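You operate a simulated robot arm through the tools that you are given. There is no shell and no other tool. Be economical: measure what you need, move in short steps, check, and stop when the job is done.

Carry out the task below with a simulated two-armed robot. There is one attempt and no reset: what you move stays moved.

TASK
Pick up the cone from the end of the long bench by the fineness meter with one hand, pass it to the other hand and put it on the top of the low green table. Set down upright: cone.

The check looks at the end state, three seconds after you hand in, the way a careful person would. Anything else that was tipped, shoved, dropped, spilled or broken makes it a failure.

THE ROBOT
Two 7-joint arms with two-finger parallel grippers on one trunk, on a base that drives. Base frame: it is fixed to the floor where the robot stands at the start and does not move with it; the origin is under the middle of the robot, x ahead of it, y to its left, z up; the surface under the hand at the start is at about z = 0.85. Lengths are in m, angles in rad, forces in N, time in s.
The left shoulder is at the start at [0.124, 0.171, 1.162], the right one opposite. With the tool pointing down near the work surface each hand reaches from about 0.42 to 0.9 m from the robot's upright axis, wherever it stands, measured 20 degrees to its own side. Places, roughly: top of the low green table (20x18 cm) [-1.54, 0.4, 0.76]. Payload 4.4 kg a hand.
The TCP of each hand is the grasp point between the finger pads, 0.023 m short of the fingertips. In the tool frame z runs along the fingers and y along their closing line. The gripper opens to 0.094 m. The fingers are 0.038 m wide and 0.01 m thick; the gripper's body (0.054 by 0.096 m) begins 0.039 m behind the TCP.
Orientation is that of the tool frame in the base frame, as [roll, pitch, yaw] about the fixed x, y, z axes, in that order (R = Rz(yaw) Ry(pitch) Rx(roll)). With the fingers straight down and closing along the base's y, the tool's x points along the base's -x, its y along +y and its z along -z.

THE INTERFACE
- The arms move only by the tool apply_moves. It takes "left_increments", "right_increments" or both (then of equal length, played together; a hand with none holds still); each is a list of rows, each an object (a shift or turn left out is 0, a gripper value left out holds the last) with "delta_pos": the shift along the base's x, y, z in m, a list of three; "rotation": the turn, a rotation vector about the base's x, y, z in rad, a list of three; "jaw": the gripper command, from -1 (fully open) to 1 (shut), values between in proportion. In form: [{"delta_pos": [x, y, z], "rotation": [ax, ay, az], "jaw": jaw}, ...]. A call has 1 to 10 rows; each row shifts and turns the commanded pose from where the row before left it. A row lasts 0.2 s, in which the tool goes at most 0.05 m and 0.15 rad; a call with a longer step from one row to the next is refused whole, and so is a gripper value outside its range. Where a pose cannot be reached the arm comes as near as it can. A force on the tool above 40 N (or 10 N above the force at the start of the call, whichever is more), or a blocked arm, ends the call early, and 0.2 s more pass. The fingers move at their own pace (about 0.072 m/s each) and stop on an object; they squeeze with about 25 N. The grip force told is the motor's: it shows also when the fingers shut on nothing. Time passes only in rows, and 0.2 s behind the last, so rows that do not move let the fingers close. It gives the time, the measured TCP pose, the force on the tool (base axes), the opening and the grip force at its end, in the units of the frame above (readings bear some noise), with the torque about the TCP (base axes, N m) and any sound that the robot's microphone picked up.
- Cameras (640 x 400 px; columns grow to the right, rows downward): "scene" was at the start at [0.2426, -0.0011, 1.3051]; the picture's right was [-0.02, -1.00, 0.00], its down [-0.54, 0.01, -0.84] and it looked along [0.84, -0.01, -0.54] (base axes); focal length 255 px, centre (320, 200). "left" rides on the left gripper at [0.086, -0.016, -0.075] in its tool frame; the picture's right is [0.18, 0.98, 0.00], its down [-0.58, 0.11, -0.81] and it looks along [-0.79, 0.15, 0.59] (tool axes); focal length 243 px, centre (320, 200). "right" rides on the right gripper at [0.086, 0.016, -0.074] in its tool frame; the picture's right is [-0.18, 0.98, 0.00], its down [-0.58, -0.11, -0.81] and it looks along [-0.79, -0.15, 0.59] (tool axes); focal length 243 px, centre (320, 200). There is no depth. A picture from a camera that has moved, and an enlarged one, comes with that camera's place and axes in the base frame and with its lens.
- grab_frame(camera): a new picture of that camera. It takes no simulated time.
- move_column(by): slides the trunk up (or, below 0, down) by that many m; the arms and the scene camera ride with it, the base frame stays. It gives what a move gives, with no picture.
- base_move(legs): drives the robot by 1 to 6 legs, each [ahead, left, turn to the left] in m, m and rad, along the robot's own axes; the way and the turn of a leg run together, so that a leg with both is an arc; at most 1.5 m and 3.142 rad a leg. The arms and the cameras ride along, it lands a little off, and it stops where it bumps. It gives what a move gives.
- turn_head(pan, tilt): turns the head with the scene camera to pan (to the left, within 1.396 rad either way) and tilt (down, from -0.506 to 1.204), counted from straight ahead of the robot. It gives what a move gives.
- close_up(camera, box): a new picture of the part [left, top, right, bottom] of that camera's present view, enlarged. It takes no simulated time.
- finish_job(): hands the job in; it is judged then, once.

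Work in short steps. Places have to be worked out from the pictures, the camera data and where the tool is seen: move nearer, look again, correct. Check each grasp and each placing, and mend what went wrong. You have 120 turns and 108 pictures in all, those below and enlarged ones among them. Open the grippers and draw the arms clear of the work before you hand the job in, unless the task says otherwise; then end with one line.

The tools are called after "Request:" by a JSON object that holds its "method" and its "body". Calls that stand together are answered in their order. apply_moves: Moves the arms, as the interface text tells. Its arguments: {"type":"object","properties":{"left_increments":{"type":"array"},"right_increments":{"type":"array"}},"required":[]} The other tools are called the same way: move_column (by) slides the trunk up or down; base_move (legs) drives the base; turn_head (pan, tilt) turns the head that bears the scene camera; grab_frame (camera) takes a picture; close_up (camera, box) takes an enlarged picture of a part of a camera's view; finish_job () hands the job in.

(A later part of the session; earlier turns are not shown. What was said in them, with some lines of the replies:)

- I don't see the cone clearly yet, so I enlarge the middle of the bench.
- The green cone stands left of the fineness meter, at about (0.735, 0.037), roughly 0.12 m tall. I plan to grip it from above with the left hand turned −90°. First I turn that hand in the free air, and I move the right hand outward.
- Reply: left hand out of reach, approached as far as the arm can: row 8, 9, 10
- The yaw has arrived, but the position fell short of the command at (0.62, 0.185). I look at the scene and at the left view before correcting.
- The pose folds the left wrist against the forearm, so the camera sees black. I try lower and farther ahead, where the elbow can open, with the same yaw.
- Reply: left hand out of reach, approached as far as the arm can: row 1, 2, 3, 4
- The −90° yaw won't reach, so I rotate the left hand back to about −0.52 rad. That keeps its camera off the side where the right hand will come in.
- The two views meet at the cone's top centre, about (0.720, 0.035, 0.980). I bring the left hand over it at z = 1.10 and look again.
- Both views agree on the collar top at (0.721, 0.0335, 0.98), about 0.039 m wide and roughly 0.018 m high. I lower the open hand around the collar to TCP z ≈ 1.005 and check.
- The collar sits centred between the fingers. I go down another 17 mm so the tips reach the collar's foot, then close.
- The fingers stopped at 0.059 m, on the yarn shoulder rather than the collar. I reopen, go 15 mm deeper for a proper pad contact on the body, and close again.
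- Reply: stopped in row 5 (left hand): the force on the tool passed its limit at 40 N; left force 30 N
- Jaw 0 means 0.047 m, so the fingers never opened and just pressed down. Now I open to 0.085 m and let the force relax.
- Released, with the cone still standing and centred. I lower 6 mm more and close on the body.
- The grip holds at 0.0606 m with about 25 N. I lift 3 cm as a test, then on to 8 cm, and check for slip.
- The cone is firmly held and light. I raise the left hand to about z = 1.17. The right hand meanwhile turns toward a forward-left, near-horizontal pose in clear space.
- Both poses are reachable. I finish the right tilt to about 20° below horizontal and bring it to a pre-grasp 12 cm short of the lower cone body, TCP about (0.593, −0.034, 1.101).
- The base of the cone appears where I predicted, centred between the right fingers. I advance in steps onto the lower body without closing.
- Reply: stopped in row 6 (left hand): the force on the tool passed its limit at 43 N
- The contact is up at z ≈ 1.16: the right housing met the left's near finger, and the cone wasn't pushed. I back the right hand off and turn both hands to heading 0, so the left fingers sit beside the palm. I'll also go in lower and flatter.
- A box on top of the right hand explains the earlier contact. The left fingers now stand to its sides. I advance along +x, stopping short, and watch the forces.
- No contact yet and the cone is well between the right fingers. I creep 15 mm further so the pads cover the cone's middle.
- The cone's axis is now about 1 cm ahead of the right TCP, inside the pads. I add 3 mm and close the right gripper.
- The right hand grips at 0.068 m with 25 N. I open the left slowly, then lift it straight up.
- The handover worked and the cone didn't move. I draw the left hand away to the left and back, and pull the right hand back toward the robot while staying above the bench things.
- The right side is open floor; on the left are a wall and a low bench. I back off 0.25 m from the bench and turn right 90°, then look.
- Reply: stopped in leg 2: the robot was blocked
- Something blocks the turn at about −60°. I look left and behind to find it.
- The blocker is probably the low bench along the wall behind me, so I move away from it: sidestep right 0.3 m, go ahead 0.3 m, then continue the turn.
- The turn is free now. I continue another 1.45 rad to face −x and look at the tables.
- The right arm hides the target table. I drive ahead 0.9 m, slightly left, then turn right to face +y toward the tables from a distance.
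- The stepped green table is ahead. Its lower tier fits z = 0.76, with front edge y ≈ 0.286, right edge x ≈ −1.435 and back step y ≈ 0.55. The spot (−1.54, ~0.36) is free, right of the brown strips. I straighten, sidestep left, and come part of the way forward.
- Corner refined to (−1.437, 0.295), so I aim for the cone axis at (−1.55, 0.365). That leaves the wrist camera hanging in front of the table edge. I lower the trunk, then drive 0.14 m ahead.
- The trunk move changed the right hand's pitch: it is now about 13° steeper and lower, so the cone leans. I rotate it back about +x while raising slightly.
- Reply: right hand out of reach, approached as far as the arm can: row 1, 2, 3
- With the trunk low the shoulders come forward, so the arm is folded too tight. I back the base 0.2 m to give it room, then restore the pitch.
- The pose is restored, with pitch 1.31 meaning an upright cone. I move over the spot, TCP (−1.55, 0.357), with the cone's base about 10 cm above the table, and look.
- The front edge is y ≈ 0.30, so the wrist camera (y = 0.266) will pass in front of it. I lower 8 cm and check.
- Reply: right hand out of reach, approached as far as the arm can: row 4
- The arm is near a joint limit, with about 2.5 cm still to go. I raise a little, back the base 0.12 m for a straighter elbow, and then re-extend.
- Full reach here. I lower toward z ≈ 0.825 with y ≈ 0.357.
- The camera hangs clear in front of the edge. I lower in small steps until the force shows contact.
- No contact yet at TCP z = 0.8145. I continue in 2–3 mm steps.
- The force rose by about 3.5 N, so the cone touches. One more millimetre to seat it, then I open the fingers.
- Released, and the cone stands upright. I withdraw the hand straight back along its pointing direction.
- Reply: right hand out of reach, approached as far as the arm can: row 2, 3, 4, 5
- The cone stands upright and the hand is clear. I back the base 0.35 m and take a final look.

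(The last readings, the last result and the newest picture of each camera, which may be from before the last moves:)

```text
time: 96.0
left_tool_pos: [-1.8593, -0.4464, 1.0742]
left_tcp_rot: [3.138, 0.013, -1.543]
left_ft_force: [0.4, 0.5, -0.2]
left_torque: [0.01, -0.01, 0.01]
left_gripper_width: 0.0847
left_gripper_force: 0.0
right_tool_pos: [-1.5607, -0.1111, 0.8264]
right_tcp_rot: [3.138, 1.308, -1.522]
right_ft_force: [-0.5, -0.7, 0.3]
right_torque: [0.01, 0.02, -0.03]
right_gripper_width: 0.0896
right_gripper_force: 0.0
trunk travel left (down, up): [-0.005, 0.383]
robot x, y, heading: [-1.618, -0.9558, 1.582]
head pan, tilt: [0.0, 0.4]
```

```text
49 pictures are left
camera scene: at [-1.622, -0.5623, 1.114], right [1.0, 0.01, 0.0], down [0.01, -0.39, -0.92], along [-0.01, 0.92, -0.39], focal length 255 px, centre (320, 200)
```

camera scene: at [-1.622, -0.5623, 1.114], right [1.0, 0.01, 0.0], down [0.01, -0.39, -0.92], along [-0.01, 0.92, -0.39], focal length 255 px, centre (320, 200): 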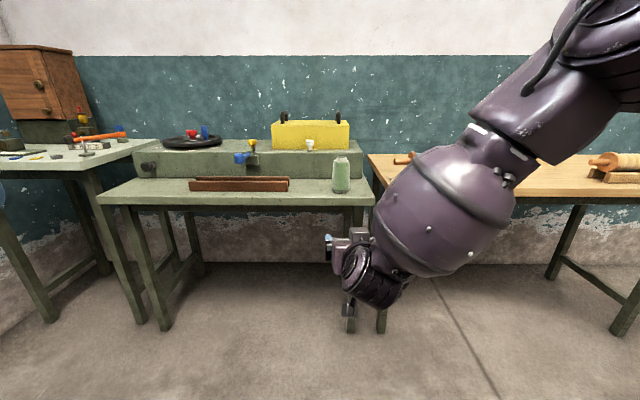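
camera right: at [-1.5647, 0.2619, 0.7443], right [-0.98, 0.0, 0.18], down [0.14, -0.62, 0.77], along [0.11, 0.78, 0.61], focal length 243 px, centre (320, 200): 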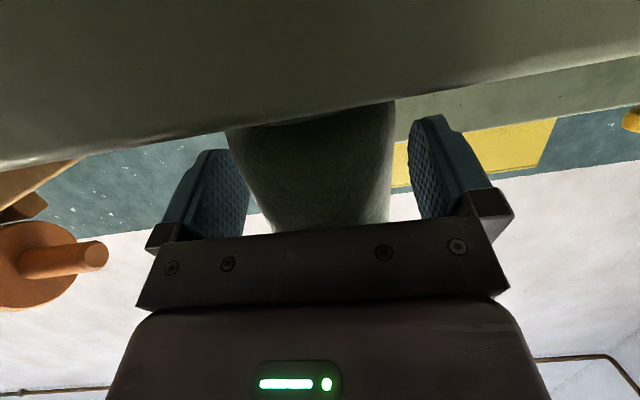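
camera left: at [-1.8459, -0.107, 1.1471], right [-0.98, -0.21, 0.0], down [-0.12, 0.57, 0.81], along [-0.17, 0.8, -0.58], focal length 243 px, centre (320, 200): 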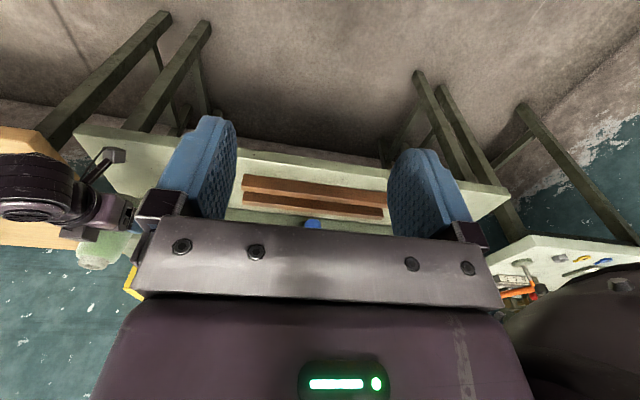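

The cone stands upright on the lower tier. I take one quick look at the wooden table, near where the base was blocked, to make sure nothing fell there.

Request:
{"method": "turn_head", "body": {"pan": -0.9, "tilt": 0.4}}

Request:
{"method": "grab_frame", "body": {"camera": "scene"}}

```text
time: 97.2
left_tool_pos: [-1.8597, -0.4466, 1.0736]
left_tcp_rot: [3.137, 0.012, -1.541]
left_ft_force: [-0.3, -0.4, -0.1]
left_torque: [-0.01, -0.03, 0.01]
left_gripper_width: 0.0846
left_gripper_force: 0.1
right_tool_pos: [-1.5597, -0.1119, 0.826]
right_tcp_rot: [3.138, 1.305, -1.525]
right_ft_force: [0.9, -0.5, -0.4]
right_torque: [-0.04, 0.01, -0.01]
right_gripper_width: 0.0893
right_gripper_force: 0.1
trunk travel left (down, up): [-0.005, 0.383]
robot x, y, heading: [-1.6177, -0.9666, 1.581]
head pan, tilt: [-0.901, 0.4]
```

```text
48 pictures are left
camera scene: at [-1.549, -0.5964, 1.1141], right [0.63, -0.78, 0.0], down [-0.3, -0.25, -0.92], along [0.71, 0.58, -0.39], focal length 255 px, centre (320, 200)
```

scene: 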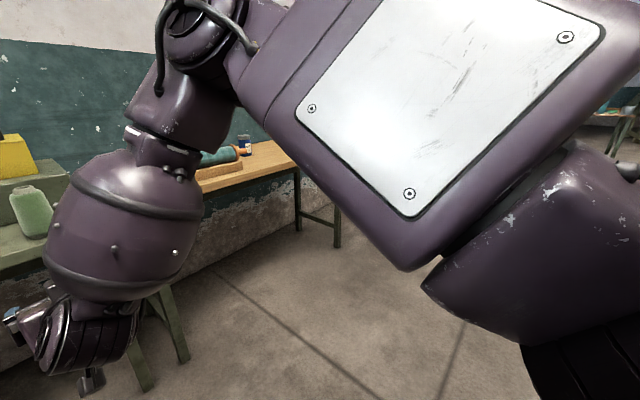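

The wooden table and its things stand undisturbed and nothing is on the floor. The hands are open and clear, so I hand in.

Request:
{"method": "finish_job", "body": {}}

```text
The job is handed in.
```

The cone went from the left hand to the right and now stands upright on the low green table; on the way the base was blocked once while turning, and I saw nothing tipped or moved afterwards.
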